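You operate a simulated robot arm through the tools that you are given. There is no shell and no other tool. Be economical: measure what you need, move in short steps, check, and stop when the job is done.

You run a simulated two-armed robot. Do the job below in one go: nothing can be reset, and whatever is moved stays where it is left.

Task
On the beige table, fold the grey cloth in half.
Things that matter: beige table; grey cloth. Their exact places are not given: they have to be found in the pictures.

Only the result counts: the job must be done as asked and must still hold three seconds after the hand-in. Knocking over, shifting, dropping, spilling or breaking anything else fails it. Flat cloth is picked up by pressing the open fingertips on it (5 to 10 N) and closing them slowly along it; thin cloth reads only 2 to 8 mm in the jaws.

Robot
Two 7-joint arms with two-finger parallel grippers on one trunk, on a base that drives. Base frame: it is fixed to the floor where the robot stands at the start and does not move with it; the origin is under the middle of the robot, x ahead of it, y to its left, z up; the surface under the hand at the start is at about z = 80. Readings come in cm, rad, newtons and seconds.
The left shoulder is at the start at [12.1, 17.4, 105.6], the right one opposite. With the tool pointing down near the work surface each hand reaches from about 36 to 76 cm from the robot's upright axis, wherever it stands, measured 20 degrees to its own side. Places, roughly: beige table [90, 10, 80]. Payload 3.6 kg a hand.
Tool frame (each hand has its own): the origin (TCP) lies between the finger pads and is the grasp point; the fingertips stand 3 cm ahead of it; z points along the fingers, y is the line along which they close. Largest opening 11 cm; finger width 2, thickness 1; the body of the gripper, 4.8 by 11.2 cm, starts 5.5 cm behind the TCP.
Orientation is told as [roll, pitch, yaw] about the base's x, y, z axes, in that order, counted from this pose: with the fingers straight down and closing along the base's y, the tool's x points along the base's -x, its y along +y and its z along -z.

Tools
- The arms move only by the tool servo_tool. It takes "left_steps", "right_steps" or both (then of equal length, played together; a hand with none holds still); each is a list of rows, each a list of 7 numbers: the shift along the base's x, y, z in cm, then the turn, a rotation vector about the base's x, y, z in rad, then the gripper command, from -1 (fully open) to 1 (shut), values between in proportion. In form: [[tx, ty, tz, ax, ay, az, jaw], ...]. A call has 1 to 8 rows; each row shifts and turns the commanded pose from where the row before left it. A row lasts 0.2 s, in which the tool goes at most 5 cm and 0.15 rad; a call with a longer step from one row to the next is refused whole, and so is a gripper value outside its range. Where a pose cannot be reached the arm comes as near as it can. A force on the tool above 40 N (or 10 N above the force at the start of the call, whichever is more), or a blocked arm, ends the call early, and 0.2 s more pass. Each finger travels about 15.3 cm/s and halts on what it meets, pressing with about 34 N; the grip force reading is that of the motor and also rises with nothing between the fingers. The clock runs only during rows and for 0.2 s after the last one: add rows that do not move to give the fingers time. It gives the time, the measured TCP pose, the force on the tool (base axes), the opening and the grip force at its end, in the units of the frame above (readings bear some noise), with the torque about the TCP (base axes, N m) and any sound that the robot's microphone picked up.
- Cameras (640 x 400 px; columns grow to the right, rows downward): "scene" is now at [20.46, 4.27, 120.35]; the picture's right is [0.57, -0.82, -0.00], its down [-0.65, -0.45, -0.62] and it looks along [0.51, 0.35, -0.79] (base axes); focal length 214 px, centre (320, 200). "left" rides on the left gripper at [7.3, -1.7, -10.3] in its tool frame; the picture's right is [0.23, 0.97, 0.00], its down [-0.76, 0.18, -0.62] and it looks along [-0.61, 0.14, 0.78] (tool axes); focal length 222 px, centre (320, 200). "right" rides on the right gripper at [7.2, 1.7, -10.3] in its tool frame; the picture's right is [-0.23, 0.97, 0.00], its down [-0.76, -0.18, -0.62] and it looks along [-0.61, -0.14, 0.78] (tool axes); focal length 222 px, centre (320, 200).
- get_image(camera): a new picture of that camera. No time passes.
- slide_trunk(by): slides the trunk up (or, below 0, down) by that many cm; the arms and the scene camera ride with it, the base frame stays. It gives what a move gives, with no picture.
- drive_base(legs): drives the robot by 1 to 6 legs, each [ahead, left, turn to the left] in cm, cm and rad, along the robot's own axes; the way and the turn of a leg run together, so that a leg with both is an arc; at most 150 cm and 3.142 rad a leg. The arms and the cameras ride along, it lands a little off, and it stops where it bumps. It gives what a move gives.
- pan_tilt(pan, tilt): turns the head with the scene camera to pan (to the left, within 1.501 rad either way) and tilt (down, from -0.506 to 1.204), counted from straight ahead of the robot. It gives what a move gives.
- probe_pixels(camera, pixels): there is no depth. For up to 12 entries [column, row, z] of the newest picture of that camera ("zoom" is the newest enlarged one), the place [x, y] in the base frame at which the ray of that pixel passes the height z, good to about 0.3 cm. No time passes.
- enlarge(camera, box): a new picture of the part [left, top, right, bottom] of that camera's present view, enlarged. No time passes.
- close_job(): hands the job in; it is judged then, once.

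Keep the steps short. Do not move on a guess: measure, check each grasp and each placing, and mend mistakes. In all there are 80 turns and 78 pictures (those below and enlarged ones count). Leave the grippers open and the arms clear of the work at the hand-in unless told otherwise, and finish with a single line.

The tools are called after ">>>" as name(argument=value, ...) on one line, values as JSON. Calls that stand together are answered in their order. servo_tool: Moves the arms, as the interface text tells. Its arguments: {"type":"object","properties":{"left_steps":{"type":"array","items":{"type":"array","items":{"type":"number"}}},"right_steps":{"type":"array","items":{"type":"array","items":{"type":"number"}}}},"required":[]} The other tools are called the same way: slide_trunk (by) slides the trunk up or down; drive_base (legs) drives the base; pan_tilt (pan, tilt) turns the head that bears the scene camera; get_image (camera) takes a picture; probe_pixels (camera, pixels) gives the place at which the rays of pixels pass given heights; enlarge (camera, box) takes an enlarged picture of a part of a camera's view; close_job () hands the job in.

At the start:

```text
clock: 0.0
left_position: [39.17, 41.42, 104.14]
left_tcp_rot: [0.0, 0.0, 0.0]
left_contact_force: [0.2, -0.9, -0.6]
left_ft_torque: [-0.02, -0.01, 0.0]
left_width: 10.98
left_gripper_force: 0.0
right_position: [47.47, -3.0, 93.84]
right_tcp_rot: [0.0, 0.0, -0.001]
right_contact_force: [-0.2, -0.2, 0.2]
right_ft_torque: [0.02, 0.0, 0.0]
right_width: 11.01
right_gripper_force: 0.1
trunk travel left (down, up): [-17.5, 58.8]
robot x, y, heading: [0.44, 0.09, 0.002]
head pan, tilt: [0.606, 0.904]
```

scene: 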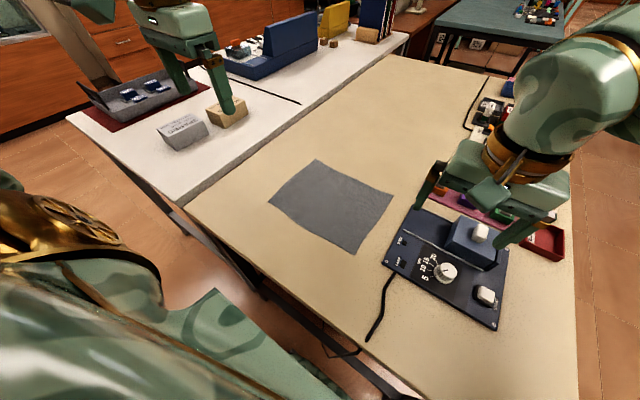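
right: 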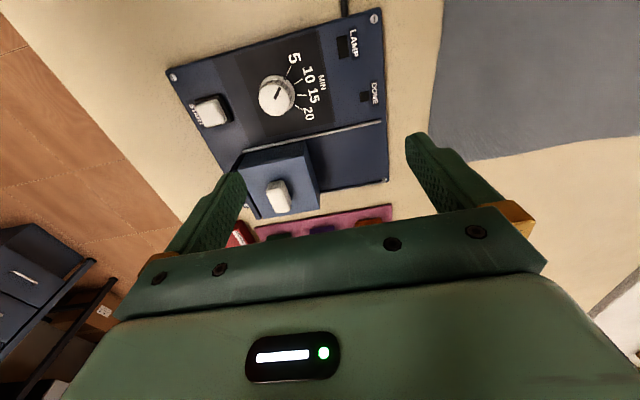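
left: 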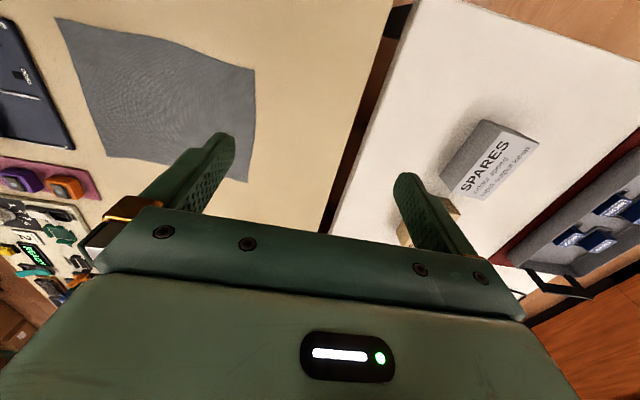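

The grey cloth lies on the beige table, with corners near (316,160), (393,195), (355,253) and (269,203) in the scene view. I'll measure these at table height and take a closer picture.

>>> probe_pixels(camera="scene", pixels=[[316, 160, 80], [393, 195, 80], [355, 253, 80], [269, 203, 80], [411, 206, 80], [383, 262, 80], [185, 205, 80], [300, 300, 80]])

>>> enlarge(camera="scene", box=[240, 140, 432, 260])

```text
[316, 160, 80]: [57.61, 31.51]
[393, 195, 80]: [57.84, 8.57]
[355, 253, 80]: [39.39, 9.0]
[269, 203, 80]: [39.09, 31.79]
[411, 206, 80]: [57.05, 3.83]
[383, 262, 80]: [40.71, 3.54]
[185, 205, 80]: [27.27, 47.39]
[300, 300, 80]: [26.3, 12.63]
```

```text
3.33 times, centred on (336, 200) of scene
```

zoom: 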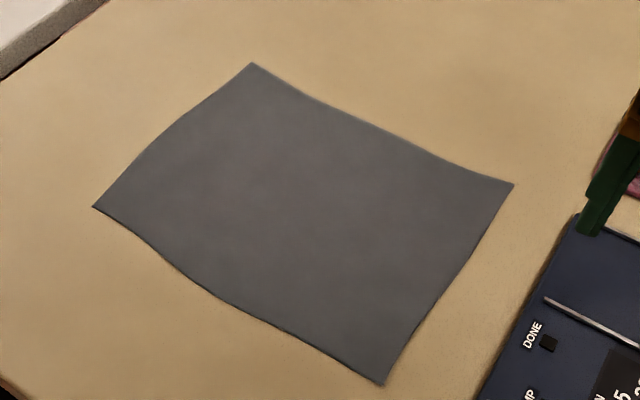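

The cloth spans about x 39–57.7 and y 9–31.6, square to the base axes. I'll fold the near edge onto the far edge with both hands. To centre the robot on it I need to drive left about 20 cm and back about 5 cm. First I'll raise the right hand clear of the panel and check the near edge of the white table.

>>> probe_pixels(camera="scene", pixels=[[67, 115, 80], [180, 203, 80], [188, 205, 80], [405, 375, 80]])

>>> servo_tool(right_steps=[[0, 0, 4, 0, 0, 0, -1], [0, 0, 4, 0, 0, 0, -1], [0, 0, 2, 0, 0, 0, -1]])

```text
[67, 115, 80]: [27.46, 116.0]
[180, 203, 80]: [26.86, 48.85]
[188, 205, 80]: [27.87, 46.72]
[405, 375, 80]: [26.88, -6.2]
```

```text
clock: 0.8
left_position: [39.08, 41.45, 104.22]
left_tcp_rot: [0.002, 0.0, 0.003]
left_contact_force: [0.2, 0.8, 0.3]
left_ft_torque: [0.0, 0.01, 0.04]
left_width: 11.0
left_gripper_force: 0.1
right_position: [47.28, -3.04, 103.99]
right_tcp_rot: [-0.001, -0.001, 0.0]
right_contact_force: [-0.4, 0.3, 0.5]
right_ft_torque: [-0.01, 0.02, 0.0]
right_width: 11.0
right_gripper_force: 0.0
trunk travel left (down, up): [-17.5, 58.8]
robot x, y, heading: [-0.24, 0.2, -0.0]
head pan, tilt: [0.606, 0.904]
```

Both tables have their near edge at x≈27, so the way to the left is free. Next I'll drive back 5 cm and left 20 cm, and point the head at the cloth.

>>> drive_base(legs=[[-5, 0, 0], [0, 20, 0]])

>>> pan_tilt(pan=0.0, tilt=0.95)

>>> get_image(camera="scene")

>>> get_image(camera="right")

```text
clock: 2.9
left_position: [34.15, 61.16, 104.09]
left_tcp_rot: [0.001, 0.001, 0.0]
left_contact_force: [0.7, 0.0, -0.7]
left_ft_torque: [-0.02, 0.01, -0.01]
left_width: 11.01
left_gripper_force: 0.0
right_position: [42.33, 16.54, 103.9]
right_tcp_rot: [-0.002, -0.001, -0.001]
right_contact_force: [0.0, 0.1, -0.4]
right_ft_torque: [0.0, 0.02, 0.02]
right_width: 11.02
right_gripper_force: 0.1
trunk travel left (down, up): [-17.5, 58.8]
robot x, y, heading: [-5.15, 19.38, -0.003]
head pan, tilt: [0.606, 0.904]
```

```text
clock: 3.9
left_position: [34.22, 61.05, 104.2]
left_tcp_rot: [0.0, -0.001, 0.0]
left_contact_force: [0.0, -0.3, 0.1]
left_ft_torque: [0.01, -0.02, -0.01]
left_width: 11.0
left_gripper_force: 0.0
right_position: [42.28, 16.5, 103.96]
right_tcp_rot: [0.0, 0.0, -0.002]
right_contact_force: [0.4, 0.2, 0.5]
right_ft_torque: [-0.02, -0.01, 0.01]
right_width: 11.0
right_gripper_force: 0.0
trunk travel left (down, up): [-17.5, 58.8]
robot x, y, heading: [-4.54, 19.66, 0.003]
head pan, tilt: [0.0, 0.949]
```

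```text
73 pictures are left
```

scene: 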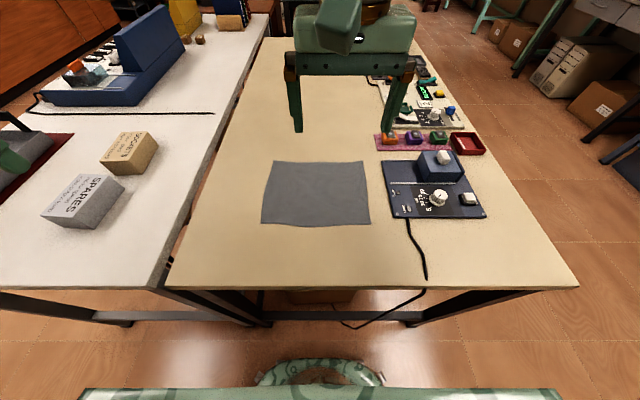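

```text
72 pictures are left
```

right: 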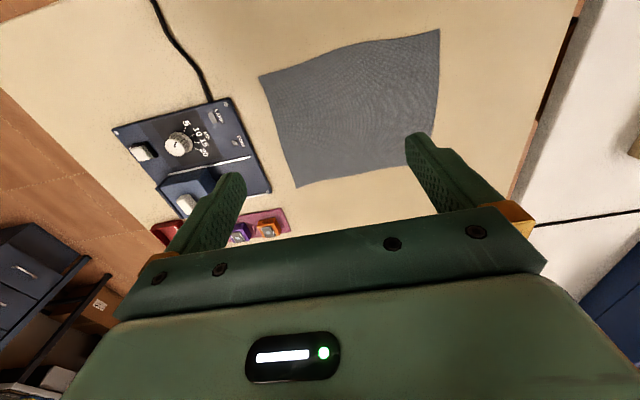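

The view is now square on. I'll measure the corners again in an enlarged view.

>>> enlarge(camera="scene", box=[240, 145, 400, 245])

>>> probe_pixels(camera="scene", pixels=[[272, 160, 80], [365, 161, 80], [370, 223, 80], [261, 222, 80], [316, 226, 80], [316, 161, 80], [390, 217, 80], [382, 160, 80]])

```text
4.00 times, centred on (320, 195) of scene
```

zoom: 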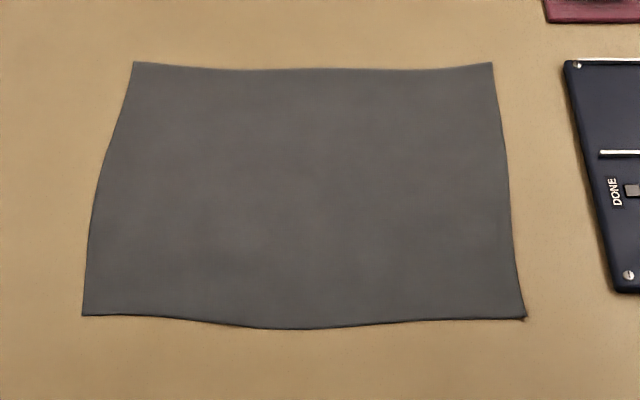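

```text
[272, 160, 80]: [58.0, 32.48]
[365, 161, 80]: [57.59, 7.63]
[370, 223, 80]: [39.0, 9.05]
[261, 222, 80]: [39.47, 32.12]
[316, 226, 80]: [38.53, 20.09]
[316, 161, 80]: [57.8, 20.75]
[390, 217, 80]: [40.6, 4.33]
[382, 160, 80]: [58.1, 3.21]
```

The near corners are at about (38.8, 32.2) and (38.8, 8.9), and the far corners at about (57.9, 32) and (57.8, 8). I'll bring the hands above the near corners, left to (40.4, 28.8) and right to (40.4, 12.0), at z≈94 with the jaws narrowed to about 4 cm.

>>> servo_tool(left_steps=[[0.78, -4.03, -1.27, 0, 0, 0, 0.27], [0.78, -4.03, -1.27, 0, 0, 0, 0.27], [0.78, -4.03, -1.27, 0, 0, 0, 0.27], [0.78, -4.03, -1.27, 0, 0, 0, 0.27], [0.78, -4.03, -1.27, 0, 0, 0, 0.27], [0.78, -4.03, -1.27, 0, 0, 0, 0.27], [0.78, -4.03, -1.27, 0, 0, 0, 0.27], [0.78, -4.03, -1.27, 0, 0, 0, 0.27]], right_steps=[[-0.24, -0.56, -1.25, 0, 0, 0, 0.27], [-0.24, -0.56, -1.25, 0, 0, 0, 0.27], [-0.24, -0.56, -1.25, 0, 0, 0, 0.27], [-0.24, -0.56, -1.25, 0, 0, 0, 0.27], [-0.24, -0.56, -1.25, 0, 0, 0, 0.27], [-0.24, -0.56, -1.25, 0, 0, 0, 0.27], [-0.24, -0.56, -1.25, 0, 0, 0, 0.27], [-0.24, -0.56, -1.25, 0, 0, 0, 0.27]])

>>> get_image(camera="left")

>>> get_image(camera="right")

```text
clock: 5.7
left_position: [40.83, 30.4, 94.64]
left_tcp_rot: [-0.003, -0.003, 0.003]
left_contact_force: [0.5, 0.2, 0.0]
left_ft_torque: [-0.02, 0.0, 0.03]
left_width: 4.02
left_gripper_force: 0.0
left hand out of reach, approached as far as the arm can: row 8
right_position: [40.52, 12.22, 93.72]
right_tcp_rot: [0.001, 0.002, -0.003]
right_contact_force: [-0.5, 0.0, 0.9]
right_ft_torque: [-0.02, 0.0, -0.02]
right_width: 4.04
right_gripper_force: 0.0
trunk travel left (down, up): [-17.5, 58.8]
robot x, y, heading: [-5.01, 19.53, 0.001]
head pan, tilt: [0.0, 0.949]
```

```text
70 pictures are left
```

left: 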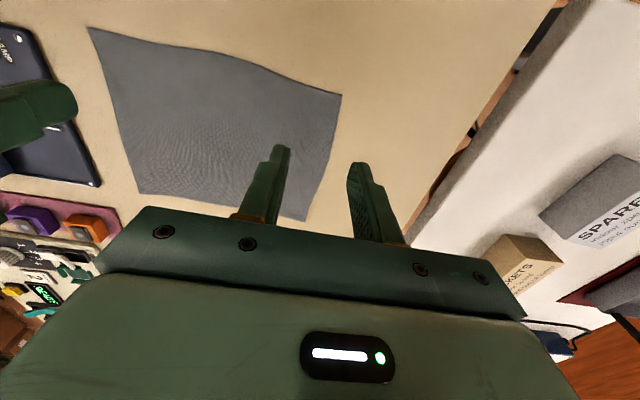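

```text
69 pictures are left
```

right: 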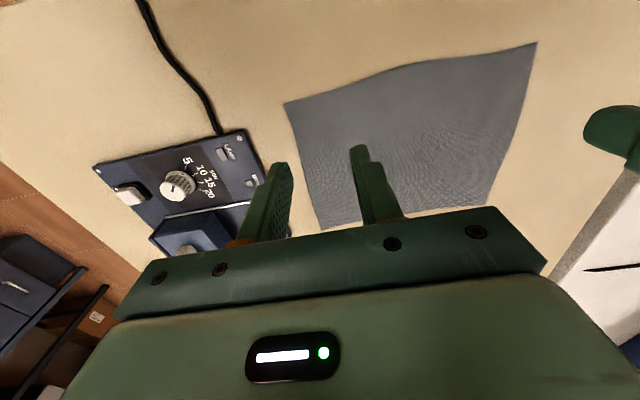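

The left hand stopped short at y=30.4, near the inner limit of its reach. I'll back off 8 cm for more room and then bring the hands forward again.

>>> drive_base(legs=[[-8, 0, 0]])

>>> servo_tool(left_steps=[[1.9, -0.4, -0.8, 0, 0, 0, 0.27], [1.9, -0.4, -0.8, 0, 0, 0, 0.27], [1.9, -0.4, -0.8, 0, 0, 0, 0.27], [1.9, -0.4, -0.8, 0, 0, 0, 0.27]], right_steps=[[2, 0, -0.7, 0, 0, 0, 0.27], [2, 0, -0.7, 0, 0, 0, 0.27], [2, 0, -0.7, 0, 0, 0, 0.27], [2, 0, -0.7, 0, 0, 0, 0.27]])

```text
clock: 6.8
left_position: [32.7, 30.42, 94.84]
left_tcp_rot: [-0.003, -0.003, 0.005]
left_contact_force: [-0.3, -1.1, -0.2]
left_ft_torque: [-0.03, -0.03, 0.02]
left_width: 4.04
left_gripper_force: 0.2
right_position: [32.41, 12.28, 93.93]
right_tcp_rot: [-0.001, -0.001, -0.002]
right_contact_force: [-0.9, 0.5, 0.6]
right_ft_torque: [0.0, 0.01, 0.01]
right_width: 4.04
right_gripper_force: 0.0
trunk travel left (down, up): [-17.5, 58.8]
robot x, y, heading: [-12.71, 19.59, 0.003]
head pan, tilt: [0.0, 0.949]
```

```text
clock: 7.8
left_position: [36.58, 31.48, 93.6]
left_tcp_rot: [-0.003, -0.004, 0.004]
left_contact_force: [-0.1, 0.3, -0.8]
left_ft_torque: [-0.04, 0.0, 0.0]
left_width: 4.03
left_gripper_force: 0.0
left hand out of reach, approached as far as the arm can: row 1, 2, 3, 4
right_position: [40.44, 12.13, 90.96]
right_tcp_rot: [-0.002, 0.001, 0.002]
right_contact_force: [-0.3, 0.0, 0.5]
right_ft_torque: [0.01, -0.01, -0.03]
right_width: 4.01
right_gripper_force: 0.0
trunk travel left (down, up): [-17.5, 58.8]
robot x, y, heading: [-12.8, 19.93, 0.0]
head pan, tilt: [0.0, 0.949]
```

The right hand is in place, but the left arm is stuck at a joint limit. I'll take the left hand outward and forward, then bring it back in along a different path.

>>> servo_tool(left_steps=[[0, 4, 0, 0, 0, 0, 0.27], [1, 4, 0, 0, 0, 0, 0.27], [4, 2, 0, 0, 0, 0, 0.27], [4, 0, 0, 0, 0, 0, 0.27], [4, 0, -1, 0, 0, 0, 0.27], [4, 0, -1, 0, 0, 0, 0.27], [0, 0, 0, 0, 0, 0, 0.27]])

```text
clock: 9.3
left_position: [50.75, 42.5, 91.85]
left_tcp_rot: [0.0, -0.001, 0.005]
left_contact_force: [0.8, 0.4, -0.1]
left_ft_torque: [-0.02, 0.0, 0.01]
left_width: 4.02
left_gripper_force: 0.0
left hand out of reach, approached as far as the arm can: row 6
right_position: [40.38, 12.17, 91.08]
right_tcp_rot: [0.001, 0.001, 0.001]
right_contact_force: [0.6, 0.5, -0.4]
right_ft_torque: [0.0, -0.03, 0.03]
right_width: 3.98
right_gripper_force: 0.0
trunk travel left (down, up): [-17.5, 58.8]
robot x, y, heading: [-13.12, 19.23, 0.003]
head pan, tilt: [0.0, 0.949]
```

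It reached further out, at (50.8, 42.5), but is limited there too. I'll bring it back a little in x and move it inward.

>>> servo_tool(left_steps=[[-3, -2, 0, 0, 0, 0, 0.27], [-3, -2, 0, 0, 0, 0, 0.27], [-3, -2, 0, 0, 0, 0, 0.27], [0, -2, 0, 0, 0, 0, 0.27], [0, -2, 0, 0, 0, 0, 0.27], [0, -2, 0, 0, 0, 0, 0.27]])

>>> pan_tilt(pan=0.2, tilt=0.7)

>>> get_image(camera="scene")

```text
clock: 10.8
left_position: [41.91, 33.99, 92.4]
left_tcp_rot: [-0.003, -0.003, 0.003]
left_contact_force: [-0.5, 0.0, 0.2]
left_ft_torque: [0.03, 0.05, -0.01]
left_width: 4.01
left_gripper_force: 0.1
left hand out of reach, approached as far as the arm can: row 5, 6
right_position: [40.55, 12.12, 91.12]
right_tcp_rot: [0.001, 0.0, 0.002]
right_contact_force: [0.4, -0.8, -0.7]
right_ft_torque: [-0.04, -0.02, -0.01]
right_width: 4.0
right_gripper_force: 0.0
trunk travel left (down, up): [-17.5, 58.8]
robot x, y, heading: [-13.16, 19.67, 0.004]
head pan, tilt: [0.0, 0.949]
```

```text
clock: 11.5
left_position: [41.83, 33.96, 92.46]
left_tcp_rot: [-0.004, -0.003, 0.004]
left_contact_force: [-0.2, -0.4, 0.4]
left_ft_torque: [-0.05, 0.0, -0.03]
left_width: 4.03
left_gripper_force: 0.1
right_position: [40.43, 12.15, 91.02]
right_tcp_rot: [-0.001, 0.001, 0.0]
right_contact_force: [-0.2, 0.6, 0.1]
right_ft_torque: [0.01, -0.02, 0.0]
right_width: 4.0
right_gripper_force: 0.1
trunk travel left (down, up): [-17.5, 58.8]
robot x, y, heading: [-12.89, 19.6, 0.001]
head pan, tilt: [0.201, 0.7]
```

```text
68 pictures are left
```

scene: 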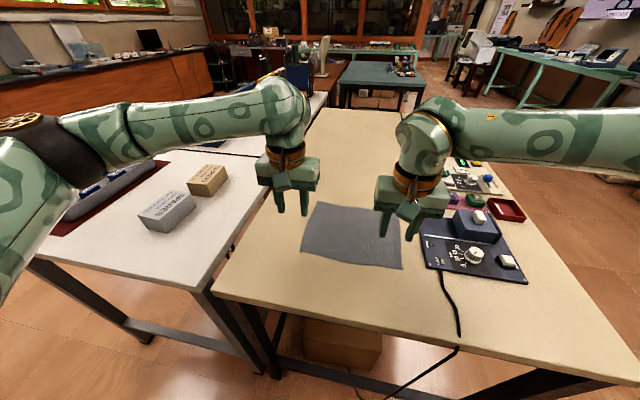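

The elbow looks fine, so the limit seems to be the left wrist. I'll try turning the left tool clockwise (negative yaw) while moving inward.

>>> servo_tool(left_steps=[[0, 0, 0, 0, 0, -0.14, 0.27], [0, 0, 0, 0, 0, -0.14, 0.27], [0, -1.5, 0, 0, 0, -0.1, 0.27], [0, -1.5, 0, 0, 0, 0, 0.27], [0, -1.2, 0, 0, 0, 0, 0.27], [-1, -1, 0, 0, 0, 0, 0.27]])

```text
clock: 12.9
left_position: [41.09, 33.41, 92.61]
left_tcp_rot: [-0.002, -0.004, -0.325]
left_contact_force: [-0.1, -0.6, -0.3]
left_ft_torque: [0.02, -0.04, 0.0]
left_width: 4.04
left_gripper_force: 0.0
left hand out of reach, approached as far as the arm can: row 3, 4, 5, 6
right_position: [40.42, 12.14, 91.05]
right_tcp_rot: [0.0, 0.0, -0.001]
right_contact_force: [0.2, 0.2, -0.3]
right_ft_torque: [0.02, 0.01, 0.01]
right_width: 4.03
right_gripper_force: 0.0
trunk travel left (down, up): [-17.5, 58.8]
robot x, y, heading: [-12.94, 19.92, 0.002]
head pan, tilt: [0.201, 0.7]
```

Yaw is not the cause. The blocked positions show that the left hand can go further inward when it is higher relative to the shoulder. So I'll raise both hands, bring the left one in at that height, and lower the trunk instead of the arms.

>>> servo_tool(left_steps=[[0, 1, 3, 0, 0, 0.14, 0.27], [0, 0, 3, 0, 0, 0.14, 0.27], [0, 0, 3, 0, 0, 0.045, 0.27], [0, 0, 3, 0, 0, 0, 0.27], [0, -2, 0, 0, 0, 0, 0.27], [0, -2, 0, 0, 0, 0, 0.27]], right_steps=[[0, 0, 3, 0, 0, 0, 0.27], [0, 0, 3, 0, 0, 0, 0.27], [0, 0, 3, 0, 0, 0, 0.27], [0, 0, 3, 0, 0, 0, 0.27], [0, 0, 0, 0, 0, 0, 0.27], [0, 0, 0, 0, 0, 0, 0.27]])

```text
clock: 14.3
left_position: [42.59, 37.16, 105.19]
left_tcp_rot: [-0.002, -0.004, -0.001]
left_contact_force: [0.4, -0.2, -0.6]
left_ft_torque: [0.0, 0.03, 0.0]
left_width: 3.99
left_gripper_force: 0.1
left hand out of reach, approached as far as the arm can: row 3, 4, 5, 6
right_position: [40.34, 12.4, 102.96]
right_tcp_rot: [0.0, -0.001, 0.001]
right_contact_force: [-0.6, 0.6, 0.0]
right_ft_torque: [0.03, -0.01, -0.01]
right_width: 4.03
right_gripper_force: 0.0
trunk travel left (down, up): [-17.5, 58.8]
robot x, y, heading: [-13.19, 19.91, 0.003]
head pan, tilt: [0.201, 0.7]
```

Still limited. I'll take the left hand back near its starting posture and test how far inward the right hand can go, moving it from y 12.4 to 20.

>>> servo_tool(left_steps=[[-2, 3, 0, 0, 0, 0, 0.27], [-3, 4, 0, 0, 0, 0, 0.27], [-3, 4, 0, 0, 0, 0, 0.27], [-3, 4, 0, 0, 0, 0, 0.27], [-3, 4, 0, 0, 0, 0, 0.27], [-2, 2, 0, 0, 0, 0, 0.27], [0, 0, 0, 0, 0, 0, 0.27]], right_steps=[[0, 1, 0, 0, 0, 0, 0.27], [0, 1, 0, 0, 0, 0, 0.27], [0, 1, 0, 0, 0, 0, 0.27], [0, 1, 0, 0, 0, 0, 0.27], [0, 1, 0, 0, 0, 0, 0.27], [0, 1, 0, 0, 0, 0, 0.27], [0, 1, 0, 0, 0, 0, 0.27]])

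>>> pan_tilt(pan=0.7, tilt=0.4)

>>> get_image(camera="scene")

```text
clock: 15.9
left_position: [26.53, 58.41, 104.81]
left_tcp_rot: [-0.002, -0.001, -0.001]
left_contact_force: [-0.4, 0.4, 0.1]
left_ft_torque: [0.0, -0.02, -0.01]
left_width: 4.01
left_gripper_force: 0.1
right_position: [40.46, 19.22, 103.09]
right_tcp_rot: [-0.002, 0.001, -0.002]
right_contact_force: [-0.7, 0.4, 0.2]
right_ft_torque: [-0.02, 0.02, -0.03]
right_width: 4.06
right_gripper_force: 0.1
trunk travel left (down, up): [-17.5, 58.8]
robot x, y, heading: [-12.7, 19.44, 0.004]
head pan, tilt: [0.201, 0.7]
```

```text
clock: 16.9
left_position: [26.53, 58.26, 104.92]
left_tcp_rot: [-0.002, -0.004, -0.001]
left_contact_force: [0.0, 0.3, 0.7]
left_ft_torque: [-0.02, 0.03, 0.01]
left_width: 4.03
left_gripper_force: 0.2
right_position: [40.47, 19.34, 103.15]
right_tcp_rot: [0.0, -0.001, 0.001]
right_contact_force: [0.3, 0.1, 0.3]
right_ft_torque: [-0.04, 0.01, 0.04]
right_width: 4.03
right_gripper_force: 0.1
trunk travel left (down, up): [-17.5, 58.8]
robot x, y, heading: [-12.7, 20.03, 0.002]
head pan, tilt: [0.7, 0.4]
```

```text
67 pictures are left
```

scene: 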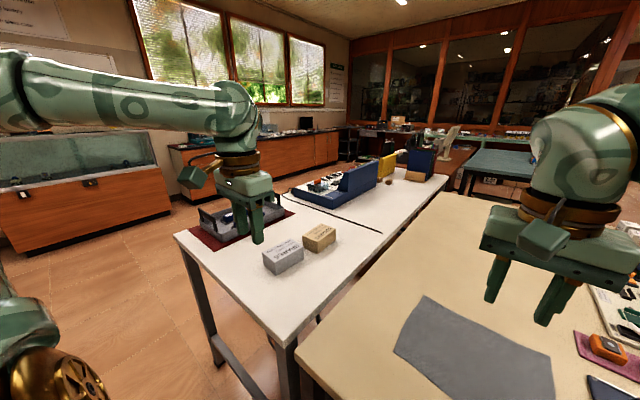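

The right arm reaches across to the robot's centreline without trouble, so I'll shift the robot right. That puts the left hand's target about 20° to its own side. I'll drive 8 cm ahead and 11 cm to the right, with both hands high.

>>> drive_base(legs=[[8, 0, 0], [0, -11, 0]])

>>> pan_tilt(pan=0.2, tilt=0.9)

```text
clock: 18.7
left_position: [34.34, 46.98, 104.94]
left_tcp_rot: [0.0, -0.004, -0.002]
left_contact_force: [0.3, 0.4, -0.5]
left_ft_torque: [0.02, 0.0, 0.0]
left_width: 4.02
left_gripper_force: 0.0
right_position: [48.15, 7.74, 103.19]
right_tcp_rot: [0.001, 0.0, -0.001]
right_contact_force: [0.2, -0.1, 0.1]
right_ft_torque: [0.01, 0.01, 0.0]
right_width: 4.02
right_gripper_force: 0.1
trunk travel left (down, up): [-17.5, 58.8]
robot x, y, heading: [-5.16, 8.24, -0.003]
head pan, tilt: [0.7, 0.4]
```

```text
clock: 19.6
left_position: [34.36, 46.94, 104.86]
left_tcp_rot: [-0.002, -0.004, 0.0]
left_contact_force: [0.9, 0.0, -0.8]
left_ft_torque: [0.02, 0.0, 0.01]
left_width: 4.0
left_gripper_force: 0.1
right_position: [48.16, 8.08, 103.11]
right_tcp_rot: [0.0, 0.002, 0.001]
right_contact_force: [-0.5, 0.9, 0.2]
right_ft_torque: [0.03, 0.02, -0.01]
right_width: 4.03
right_gripper_force: 0.1
trunk travel left (down, up): [-17.5, 58.8]
robot x, y, heading: [-5.02, 8.81, 0.003]
head pan, tilt: [0.201, 0.901]
```

Now I'll move both hands to above the near corners again, at z≈90.

>>> servo_tool(left_steps=[[0.76, -2.25, -1.87, 0, 0, 0, 0.27], [0.76, -2.25, -1.87, 0, 0, 0, 0.27], [0.76, -2.25, -1.87, 0, 0, 0, 0.27], [0.76, -2.25, -1.87, 0, 0, 0, 0.27], [0.76, -2.25, -1.87, 0, 0, 0, 0.27], [0.76, -2.25, -1.87, 0, 0, 0, 0.27], [0.76, -2.25, -1.87, 0, 0, 0, 0.27], [0.76, -2.25, -1.87, 0, 0, 0, 0.27]], right_steps=[[-0.97, 0.5, -1.63, 0, 0, 0, 0.27], [-0.97, 0.5, -1.63, 0, 0, 0, 0.27], [-0.97, 0.5, -1.63, 0, 0, 0, 0.27], [-0.97, 0.5, -1.63, 0, 0, 0, 0.27], [-0.97, 0.5, -1.63, 0, 0, 0, 0.27], [-0.97, 0.5, -1.63, 0, 0, 0, 0.27], [-0.97, 0.5, -1.63, 0, 0, 0, 0.27], [-0.97, 0.5, -1.63, 0, 0, 0, 0.27]])

>>> get_image(camera="scene")

```text
clock: 21.4
left_position: [40.52, 28.97, 89.85]
left_tcp_rot: [-0.002, -0.003, -0.003]
left_contact_force: [0.3, -0.9, 0.3]
left_ft_torque: [0.0, -0.02, 0.03]
left_width: 4.01
left_gripper_force: 0.1
right_position: [40.43, 12.11, 90.14]
right_tcp_rot: [0.0, 0.002, -0.001]
right_contact_force: [-0.1, 0.1, -0.5]
right_ft_torque: [0.04, -0.01, -0.01]
right_width: 4.02
right_gripper_force: 0.1
trunk travel left (down, up): [-17.5, 58.8]
robot x, y, heading: [-4.9, 8.27, 0.0]
head pan, tilt: [0.201, 0.901]
```

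```text
66 pictures are left
```

scene: 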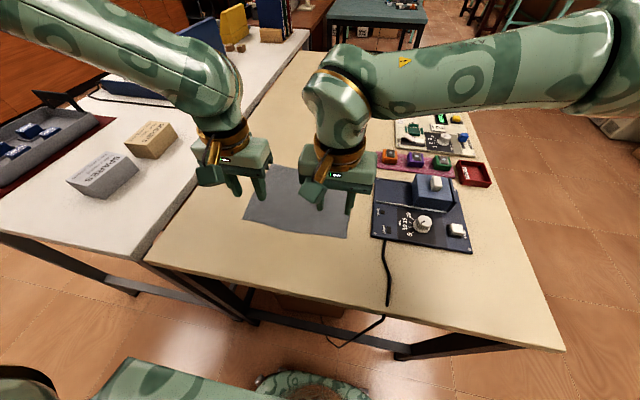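

Both hands reached their targets. I'll lower them to about z=84 and check the positions.

>>> servo_tool(left_steps=[[0, 0, -1.5, 0, 0, 0, 0.27], [0, 0, -1.5, 0, 0, 0, 0.27], [0, 0, -1.5, 0, 0, 0, 0.27], [0, 0, -1.2, 0, 0, 0, 0.27]], right_steps=[[0, 0, -1.5, 0, 0, 0, 0.27], [0, 0, -1.5, 0, 0, 0, 0.27], [0, 0, -1.5, 0, 0, 0, 0.27], [0, 0, -1.5, 0, 0, 0, 0.27]])

>>> enlarge(camera="scene", box=[200, 150, 392, 270])

>>> get_image(camera="left")

```text
clock: 22.4
left_position: [40.36, 29.12, 84.2]
left_tcp_rot: [-0.002, -0.003, -0.001]
left_contact_force: [-0.3, -0.5, -0.3]
left_ft_torque: [0.01, 0.02, -0.01]
left_width: 4.02
left_gripper_force: 0.0
right_position: [40.48, 11.91, 84.01]
right_tcp_rot: [0.0, 0.001, 0.001]
right_contact_force: [-0.1, -0.5, 0.1]
right_ft_torque: [0.0, 0.01, -0.01]
right_width: 4.03
right_gripper_force: 0.0
trunk travel left (down, up): [-17.5, 58.8]
robot x, y, heading: [-5.02, 8.3, 0.003]
head pan, tilt: [0.201, 0.901]
```

```text
3.33 times, centred on (296, 210) of scene
```

zoom: 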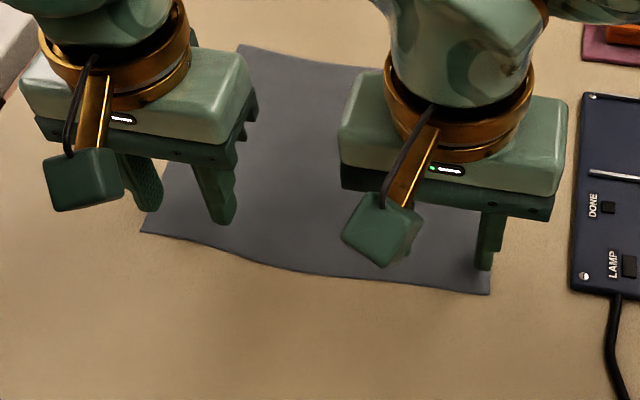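

```text
64 pictures are left
```

left: 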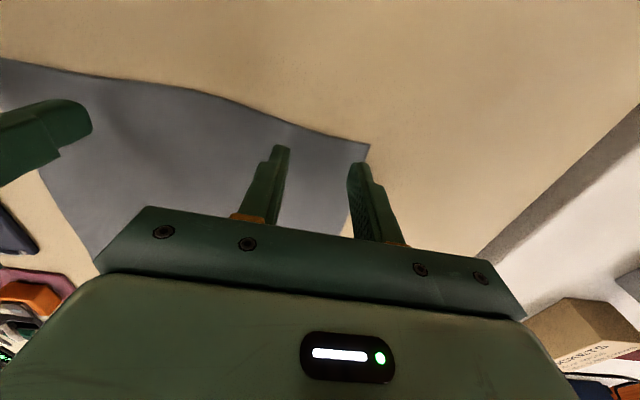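

The outer fingers are very near the cloth's side edges. I'll shift left by −0.9 and right by +0.8 in y, then lower slowly until they touch.

>>> servo_tool(left_steps=[[0, -0.9, 0, 0, 0, 0, 0.27], [0, 0, -0.4, 0, 0, 0, 0.27], [0, 0, -0.3, 0, 0, 0, 0.27], [0, 0, -0.2, 0, 0, 0, 0.27], [0, 0, -0.1, 0, 0, 0, 0.27]], right_steps=[[0, 0.8, 0, 0, 0, 0, 0.27], [0, 0, -0.4, 0, 0, 0, 0.27], [0, 0, -0.3, 0, 0, 0, 0.27], [0, 0, -0.1, 0, 0, 0, 0.27], [0, 0, -0.1, 0, 0, 0, 0.27]])

```text
clock: 23.6
left_position: [40.35, 28.19, 83.31]
left_tcp_rot: [-0.001, -0.004, -0.002]
left_contact_force: [-0.3, 0.2, -0.5]
left_ft_torque: [0.02, -0.02, -0.01]
left_width: 4.02
left_gripper_force: 0.1
right_position: [40.48, 12.85, 83.15]
right_tcp_rot: [0.0, 0.0, -0.001]
right_contact_force: [-0.3, -0.7, 1.1]
right_ft_torque: [-0.02, 0.03, 0.02]
right_width: 4.02
right_gripper_force: 0.0
trunk travel left (down, up): [-17.5, 58.8]
robot x, y, heading: [-5.2, 8.49, -0.0]
head pan, tilt: [0.201, 0.901]
```

No contact yet. I'll go down in 1 mm steps.

>>> servo_tool(left_steps=[[0, 0, -0.1, 0, 0, 0, 0.27], [0, 0, -0.1, 0, 0, 0, 0.27], [0, 0, -0.05, 0, 0, 0, 0.27]], right_steps=[[0, 0, -0.1, 0, 0, 0, 0.27], [0, 0, -0.05, 0, 0, 0, 0.27], [0, 0, 0, 0, 0, 0, 0.27]])

```text
clock: 24.4
left_position: [40.48, 28.06, 83.08]
left_tcp_rot: [-0.002, -0.004, -0.002]
left_contact_force: [1.0, 1.5, 7.5]
left_ft_torque: [0.16, 0.02, -0.01]
left_width: 4.02
left_gripper_force: 0.3
right_position: [40.46, 12.68, 83.08]
right_tcp_rot: [-0.001, -0.002, 0.0]
right_contact_force: [1.8, 1.7, 10.7]
right_ft_torque: [-0.11, -0.01, 0.01]
right_width: 4.02
right_gripper_force: 0.0
trunk travel left (down, up): [-17.5, 58.8]
robot x, y, heading: [-5.1, 8.22, -0.005]
head pan, tilt: [0.201, 0.901]
```

Both hands press on the cloth, left with 7.5 N and right with 10.7 N. Now I'll close slowly along it.

>>> servo_tool(left_steps=[[0, 0, 0, 0, 0, 0, 0.36], [0, 0, 0, 0, 0, 0, 0.45], [0, 0, 0, 0, 0, 0, 0.54], [0, 0, 0, 0, 0, 0, 0.63], [0, 0, 0, 0, 0, 0, 0.72], [0, 0, 0, 0, 0, 0, 0.81], [0, 0, 0, 0, 0, 0, 0.9], [0, 0, 0, 0, 0, 0, 1]], right_steps=[[0, 0, 0.02, 0, 0, 0, 0.36], [0, 0, 0, 0, 0, 0, 0.45], [0, 0, 0, 0, 0, 0, 0.54], [0, 0, 0, 0, 0, 0, 0.63], [0, 0, 0, 0, 0, 0, 0.72], [0, 0, 0, 0, 0, 0, 0.81], [0, 0, 0, 0, 0, 0, 0.9], [0, 0, 0, 0, 0, 0, 1]])

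>>> enlarge(camera="scene", box=[200, 150, 392, 270])

>>> get_image(camera="left")

>>> get_image(camera="right")

```text
clock: 26.2
left_position: [40.29, 28.1, 83.2]
left_tcp_rot: [-0.001, -0.006, -0.001]
left_contact_force: [-0.3, -2.1, 14.2]
left_ft_torque: [0.02, 0.09, 0.01]
left_width: 0.17
left_gripper_force: 34.1
right_position: [40.44, 12.65, 83.23]
right_tcp_rot: [0.0, 0.001, 0.0]
right_contact_force: [0.1, 1.6, 5.8]
right_ft_torque: [0.07, 0.04, 0.0]
right_width: 0.16
right_gripper_force: 33.9
trunk travel left (down, up): [-17.5, 58.8]
robot x, y, heading: [-5.33, 8.57, -0.002]
head pan, tilt: [0.201, 0.901]
```

```text
3.33 times, centred on (296, 210) of scene
```

zoom: 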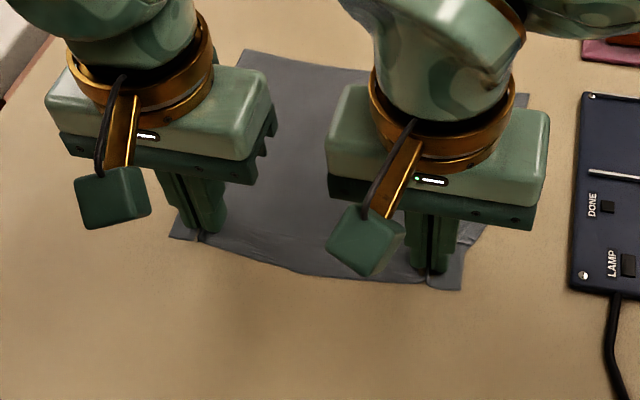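

```text
62 pictures are left
```

left: 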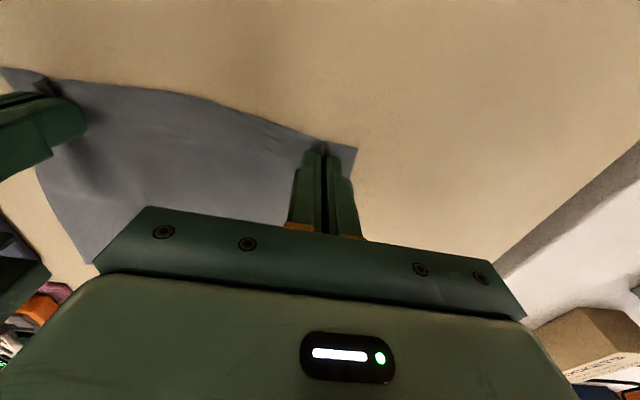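

```text
61 pictures are left
```

right: 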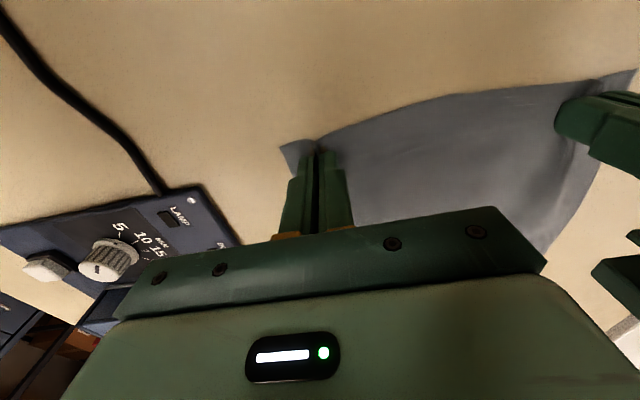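

The jaws read 1.6–1.7 mm, and the cloth is puckered into both hands. I'll lift slightly to check the grasp.

>>> servo_tool(left_steps=[[0, 0, 0.5, 0, 0, 0, 1], [0, 0, 1, 0, 0, 0, 1], [0, 0, 1.5, 0, 0, 0, 1]], right_steps=[[0, 0, 0.5, 0, 0, 0, 1], [0, 0, 1, 0, 0, 0, 1], [0, 0, 1.5, 0, 0, 0, 1]])

>>> enlarge(camera="scene", box=[200, 150, 392, 270])

>>> get_image(camera="right")

```text
clock: 27.0
left_position: [40.42, 27.94, 86.12]
left_tcp_rot: [-0.001, -0.003, -0.004]
left_contact_force: [-0.3, -2.1, -0.1]
left_ft_torque: [-0.05, 0.01, -0.04]
left_width: 0.16
left_gripper_force: 33.7
right_position: [40.35, 12.64, 86.21]
right_tcp_rot: [0.001, -0.001, 0.001]
right_contact_force: [0.1, 1.8, 0.1]
right_ft_torque: [0.07, -0.04, 0.03]
right_width: 0.18
right_gripper_force: 34.0
trunk travel left (down, up): [-17.5, 58.8]
robot x, y, heading: [-5.04, 8.22, -0.005]
head pan, tilt: [0.201, 0.901]
```

```text
3.33 times, centred on (296, 210) of scene
```

zoom: 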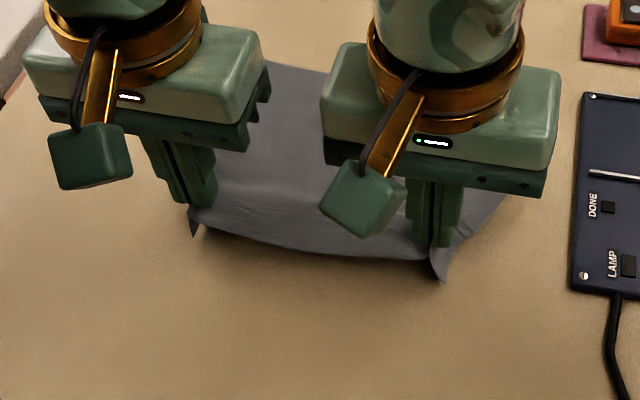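

```text
59 pictures are left
```

right: 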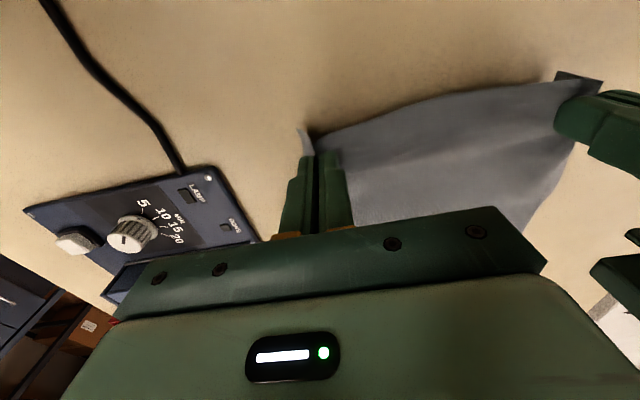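

Both corners are held and the near edge is taut between them. Now I'll carry the edge up and over, pitching the hands gradually so the gripped strip turns over with the fold. The first half of the arc ends near x≈50.

>>> servo_tool(left_steps=[[1.02, 0, 0.91, 0, 0.075, 0, 1], [1.03, 0, 0.91, 0, 0.075, 0, 1], [1.22, 0, 0.8, 0, 0.075, 0, 1], [1.22, 0, 0.8, 0, 0.075, 0, 1], [1.45, 0, 0.37, 0, 0.075, 0, 1], [1.46, 0, 0.36, 0, 0.075, 0, 1], [1.45, 0, -0.11, 0, 0.075, 0, 1], [1.44, 0, -0.11, 0, 0.075, 0, 1]], right_steps=[[1.02, 0, 0.91, 0, 0.075, 0, 1], [1.03, 0, 0.91, 0, 0.075, 0, 1], [1.22, 0, 0.8, 0, 0.075, 0, 1], [1.22, 0, 0.8, 0, 0.075, 0, 1], [1.45, 0, 0.37, 0, 0.075, 0, 1], [1.46, 0, 0.36, 0, 0.075, 0, 1], [1.45, 0, -0.11, 0, 0.075, 0, 1], [1.44, 0, -0.11, 0, 0.075, 0, 1]])

>>> get_image(camera="scene")

```text
clock: 28.8
left_position: [47.74, 28.01, 89.31]
left_tcp_rot: [-0.024, 0.485, -0.009]
left_contact_force: [-2.9, -23.7, 0.2]
left_ft_torque: [-0.58, 0.04, 0.39]
left_width: 0.16
left_gripper_force: 33.6
left hand out of reach, approached as far as the arm can: row 7, 8
right_position: [46.24, 11.91, 89.48]
right_tcp_rot: [0.014, 0.585, 0.016]
right_contact_force: [3.1, 22.5, 0.4]
right_ft_torque: [0.58, -0.1, -0.43]
right_width: 0.15
right_gripper_force: 34.4
right hand out of reach, approached as far as the arm can: row 7, 8
trunk travel left (down, up): [-17.5, 58.8]
robot x, y, heading: [-4.97, 8.0, 0.001]
head pan, tilt: [0.201, 0.901]
stopped in row 8 (left hand): the force on the tool passed its limit at 48 N (the readings are from after the stop); the commanded pose is now the measured one
```

```text
58 pictures are left
```

scene: 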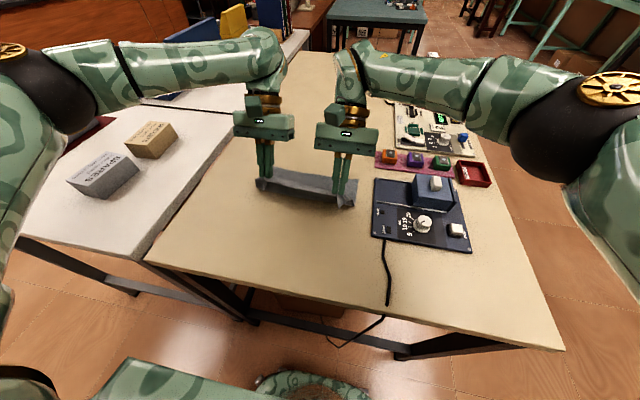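

The pitched hands met their limits and drifted apart, so the edge is now under 23 N of tension. I'll relax that by moving the hands together, pitching back a little and levelling them in x.

>>> servo_tool(left_steps=[[-0.2, -0.4, 0, 0, -0.04, 0, 1], [-0.4, -0.3, 0, 0.012, -0.04, 0.005, 1], [-0.2, -0.2, 0, 0.012, -0.04, 0.004, 1]], right_steps=[[0.2, 0.3, 0, 0, -0.08, 0, 1], [0.3, 0.3, 0, -0.007, -0.08, -0.01, 1], [0.2, 0.1, 0, -0.007, -0.06, -0.006, 1]])

```text
clock: 29.6
left_position: [47.07, 27.55, 89.24]
left_tcp_rot: [0.008, 0.361, 0.017]
left_contact_force: [0.7, -0.5, -0.6]
left_ft_torque: [0.04, -0.01, 0.01]
left_width: 0.17
left_gripper_force: 34.4
right_position: [47.12, 12.18, 89.48]
right_tcp_rot: [-0.006, 0.363, -0.013]
right_contact_force: [0.0, 0.0, 0.2]
right_ft_torque: [-0.02, 0.02, -0.03]
right_width: 0.16
right_gripper_force: 34.6
trunk travel left (down, up): [-17.5, 58.8]
robot x, y, heading: [-5.0, 7.71, -0.005]
head pan, tilt: [0.201, 0.901]
```

Relaxed, with both hands level and no force. Pitched like this the arms have little forward reach, so I'll drive the base ahead 7 cm, carrying the edge over.

>>> drive_base(legs=[[7, 0, 0]])

>>> get_image(camera="scene")

```text
clock: 30.6
left_position: [54.19, 27.27, 89.1]
left_tcp_rot: [0.007, 0.364, 0.016]
left_contact_force: [0.2, 0.2, 0.6]
left_ft_torque: [0.0, 0.02, 0.0]
left_width: 0.18
left_gripper_force: 34.3
right_position: [54.15, 12.29, 89.3]
right_tcp_rot: [-0.008, 0.368, -0.014]
right_contact_force: [0.4, 0.0, -0.1]
right_ft_torque: [0.0, 0.04, 0.0]
right_width: 0.16
right_gripper_force: 34.1
trunk travel left (down, up): [-17.5, 58.8]
robot x, y, heading: [2.0, 8.34, -0.001]
head pan, tilt: [0.201, 0.901]
```

```text
57 pictures are left
```

scene: 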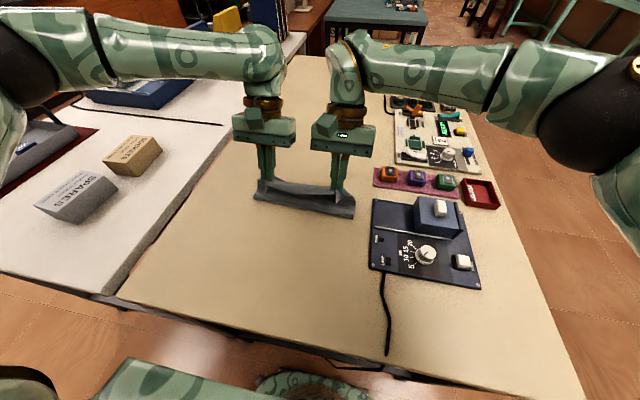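

The edge has moved over. I'll look closely at how the cloth lies.

>>> enlarge(camera="scene", box=[220, 130, 396, 240])

>>> get_image(camera="left")

>>> probe_pixels(camera="scene", pixels=[[253, 199, 80], [354, 218, 80], [300, 208, 80], [371, 265, 80]])

```text
3.64 times, centred on (308, 185) of scene
```

zoom: 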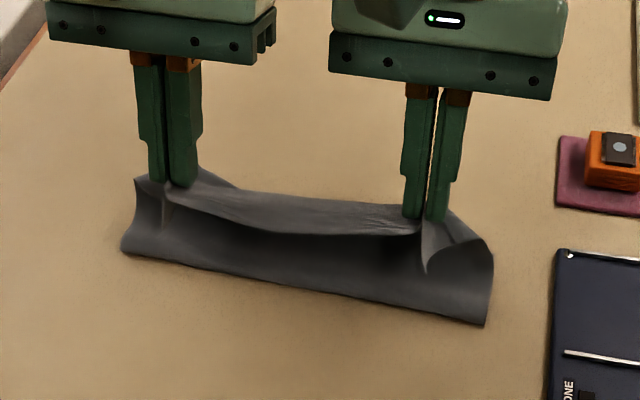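

```text
55 pictures are left
```

left: 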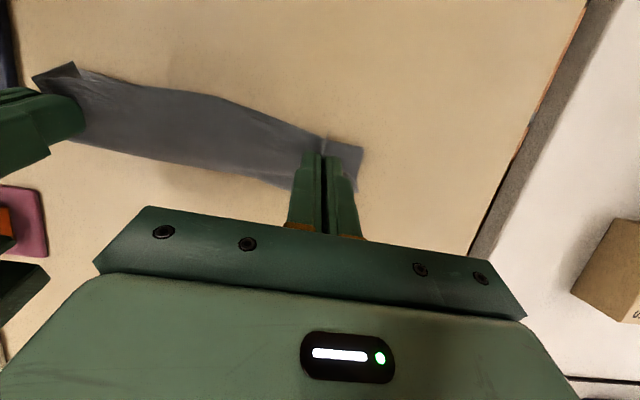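

```text
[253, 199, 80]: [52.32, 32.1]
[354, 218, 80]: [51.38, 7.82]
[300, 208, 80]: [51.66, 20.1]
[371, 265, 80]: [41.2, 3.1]
```

I need to know whether the lower layer slid. I'll probe its far boundary in the left hand's view.

>>> probe_pixels(camera="left", pixels=[[150, 153, 80], [270, 185, 80], [357, 190, 80], [363, 147, 80], [220, 98, 80], [75, 63, 80]])

>>> enlarge(camera="left", box=[20, 40, 400, 240])

>>> enlarge(camera="right", box=[240, 40, 640, 240])

```text
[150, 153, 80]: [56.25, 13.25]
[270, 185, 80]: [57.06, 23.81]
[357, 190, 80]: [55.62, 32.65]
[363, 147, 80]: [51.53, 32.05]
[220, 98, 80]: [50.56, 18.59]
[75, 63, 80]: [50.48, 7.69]
```

```text
1.68 times, centred on (210, 140) of left
```

zoom: 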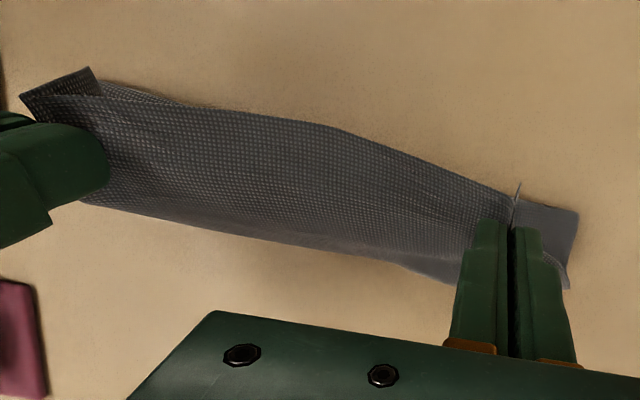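

```text
1.60 times, centred on (440, 140) of right
```

zoom: 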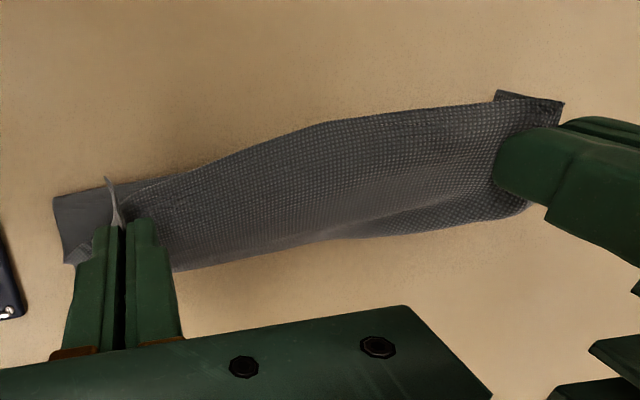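

The far edge is still at x≈57, so there was little or no slip. Now I'll move the edge 3.5 cm forward and down toward the far edge.

>>> servo_tool(left_steps=[[0.7, 0, -0.5, 0, 0, 0, 1], [0.7, 0, -0.6, 0, 0, 0, 1], [0.7, 0, -0.8, 0, 0, 0, 1], [0.7, 0, -0.8, 0, 0, 0, 1], [0.5, 0, -0.8, 0, 0, 0, 1], [0.2, 0, -0.8, 0, 0, 0, 1]], right_steps=[[0.7, 0, -0.5, 0, 0, 0, 1], [0.7, 0, -0.6, 0, 0, 0, 1], [0.7, 0, -0.8, 0, 0, 0, 1], [0.7, 0, -0.8, 0, 0, 0, 1], [0.5, 0, -0.8, 0, 0, 0, 1], [0.2, 0, -0.8, 0, 0, 0, 1]])

>>> enlarge(camera="scene", box=[220, 130, 396, 240])

>>> enlarge(camera="left", box=[20, 40, 400, 240])

```text
clock: 32.0
left_position: [56.33, 28.45, 85.3]
left_tcp_rot: [0.002, 0.362, 0.011]
left_contact_force: [1.8, -24.4, -0.4]
left_ft_torque: [-0.65, -0.08, 0.36]
left_width: 0.17
left_gripper_force: 33.9
left hand out of reach, approached as far as the arm can: row 3, 4, 5, 6
right_position: [57.48, 12.28, 85.05]
right_tcp_rot: [-0.004, 0.369, -0.011]
right_contact_force: [-2.7, 23.4, 0.3]
right_ft_torque: [0.7, 0.09, -0.29]
right_width: 0.19
right_gripper_force: 34.4
trunk travel left (down, up): [-17.5, 58.8]
robot x, y, heading: [1.8, 8.4, -0.006]
head pan, tilt: [0.201, 0.901]
```

```text
3.64 times, centred on (308, 185) of scene
```

zoom: 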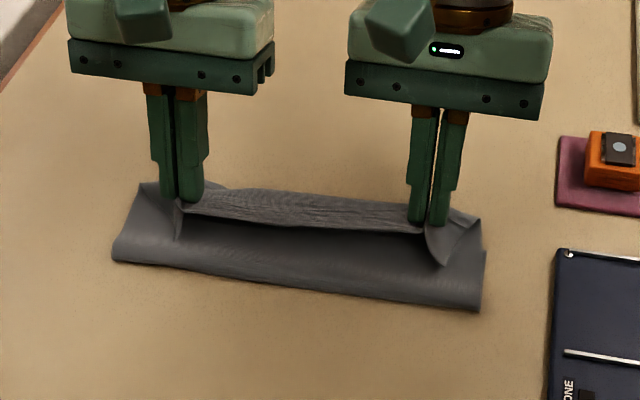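

```text
1.68 times, centred on (210, 140) of left
```

zoom: 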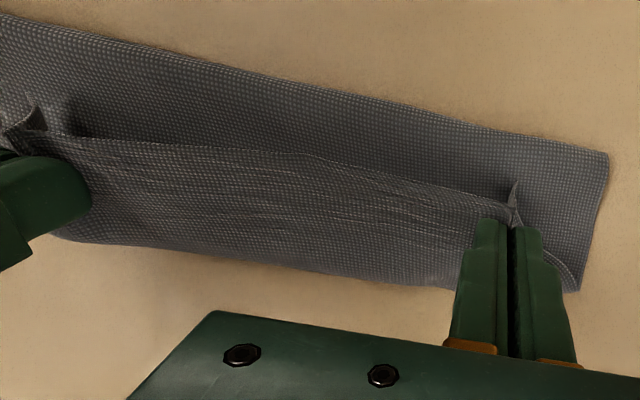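

The left arm is limited again and is stretching the edge at 24 N. I'll back both hands off slightly, bring the left inward to relax it, then drive the base for the remaining forward travel.

>>> servo_tool(left_steps=[[-0.3, -0.5, 0.1, 0, 0, 0, 1], [-0.6, -0.4, 0.1, 0, 0, 0, 1], [-0.6, -0.2, 0, 0, 0, 0, 1]], right_steps=[[-0.8, 0, 0.2, 0, 0, 0, 1], [-0.9, 0, 0.2, 0, 0, 0, 1], [-0.9, 0, 0, 0, 0, 0, 1]])

>>> enlarge(camera="left", box=[20, 40, 400, 240])

>>> probe_pixels(camera="zoom", pixels=[[300, 270, 80], [575, 290, 80], [608, 155, 80], [300, 85, 80], [130, 245, 80]])

```text
clock: 32.8
left_position: [54.66, 27.58, 85.35]
left_tcp_rot: [0.011, 0.362, 0.014]
left_contact_force: [-0.2, -3.6, 0.1]
left_ft_torque: [-0.04, 0.0, 0.07]
left_width: 0.18
left_gripper_force: 34.1
right_position: [55.03, 12.26, 85.55]
right_tcp_rot: [-0.007, 0.365, -0.015]
right_contact_force: [0.2, 3.3, -0.7]
right_ft_torque: [0.1, -0.01, -0.06]
right_width: 0.18
right_gripper_force: 34.2
trunk travel left (down, up): [-17.5, 58.8]
robot x, y, heading: [1.96, 8.4, -0.001]
head pan, tilt: [0.201, 0.901]
```

```text
1.68 times, centred on (210, 140) of left
```

zoom: 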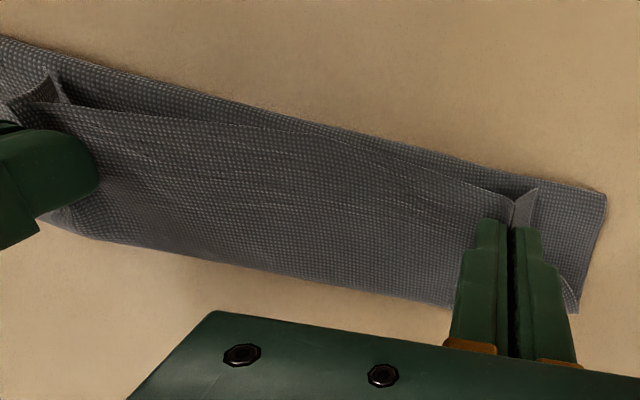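

```text
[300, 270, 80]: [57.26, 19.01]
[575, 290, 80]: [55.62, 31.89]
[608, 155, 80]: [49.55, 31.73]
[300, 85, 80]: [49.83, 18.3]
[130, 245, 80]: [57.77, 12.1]
```

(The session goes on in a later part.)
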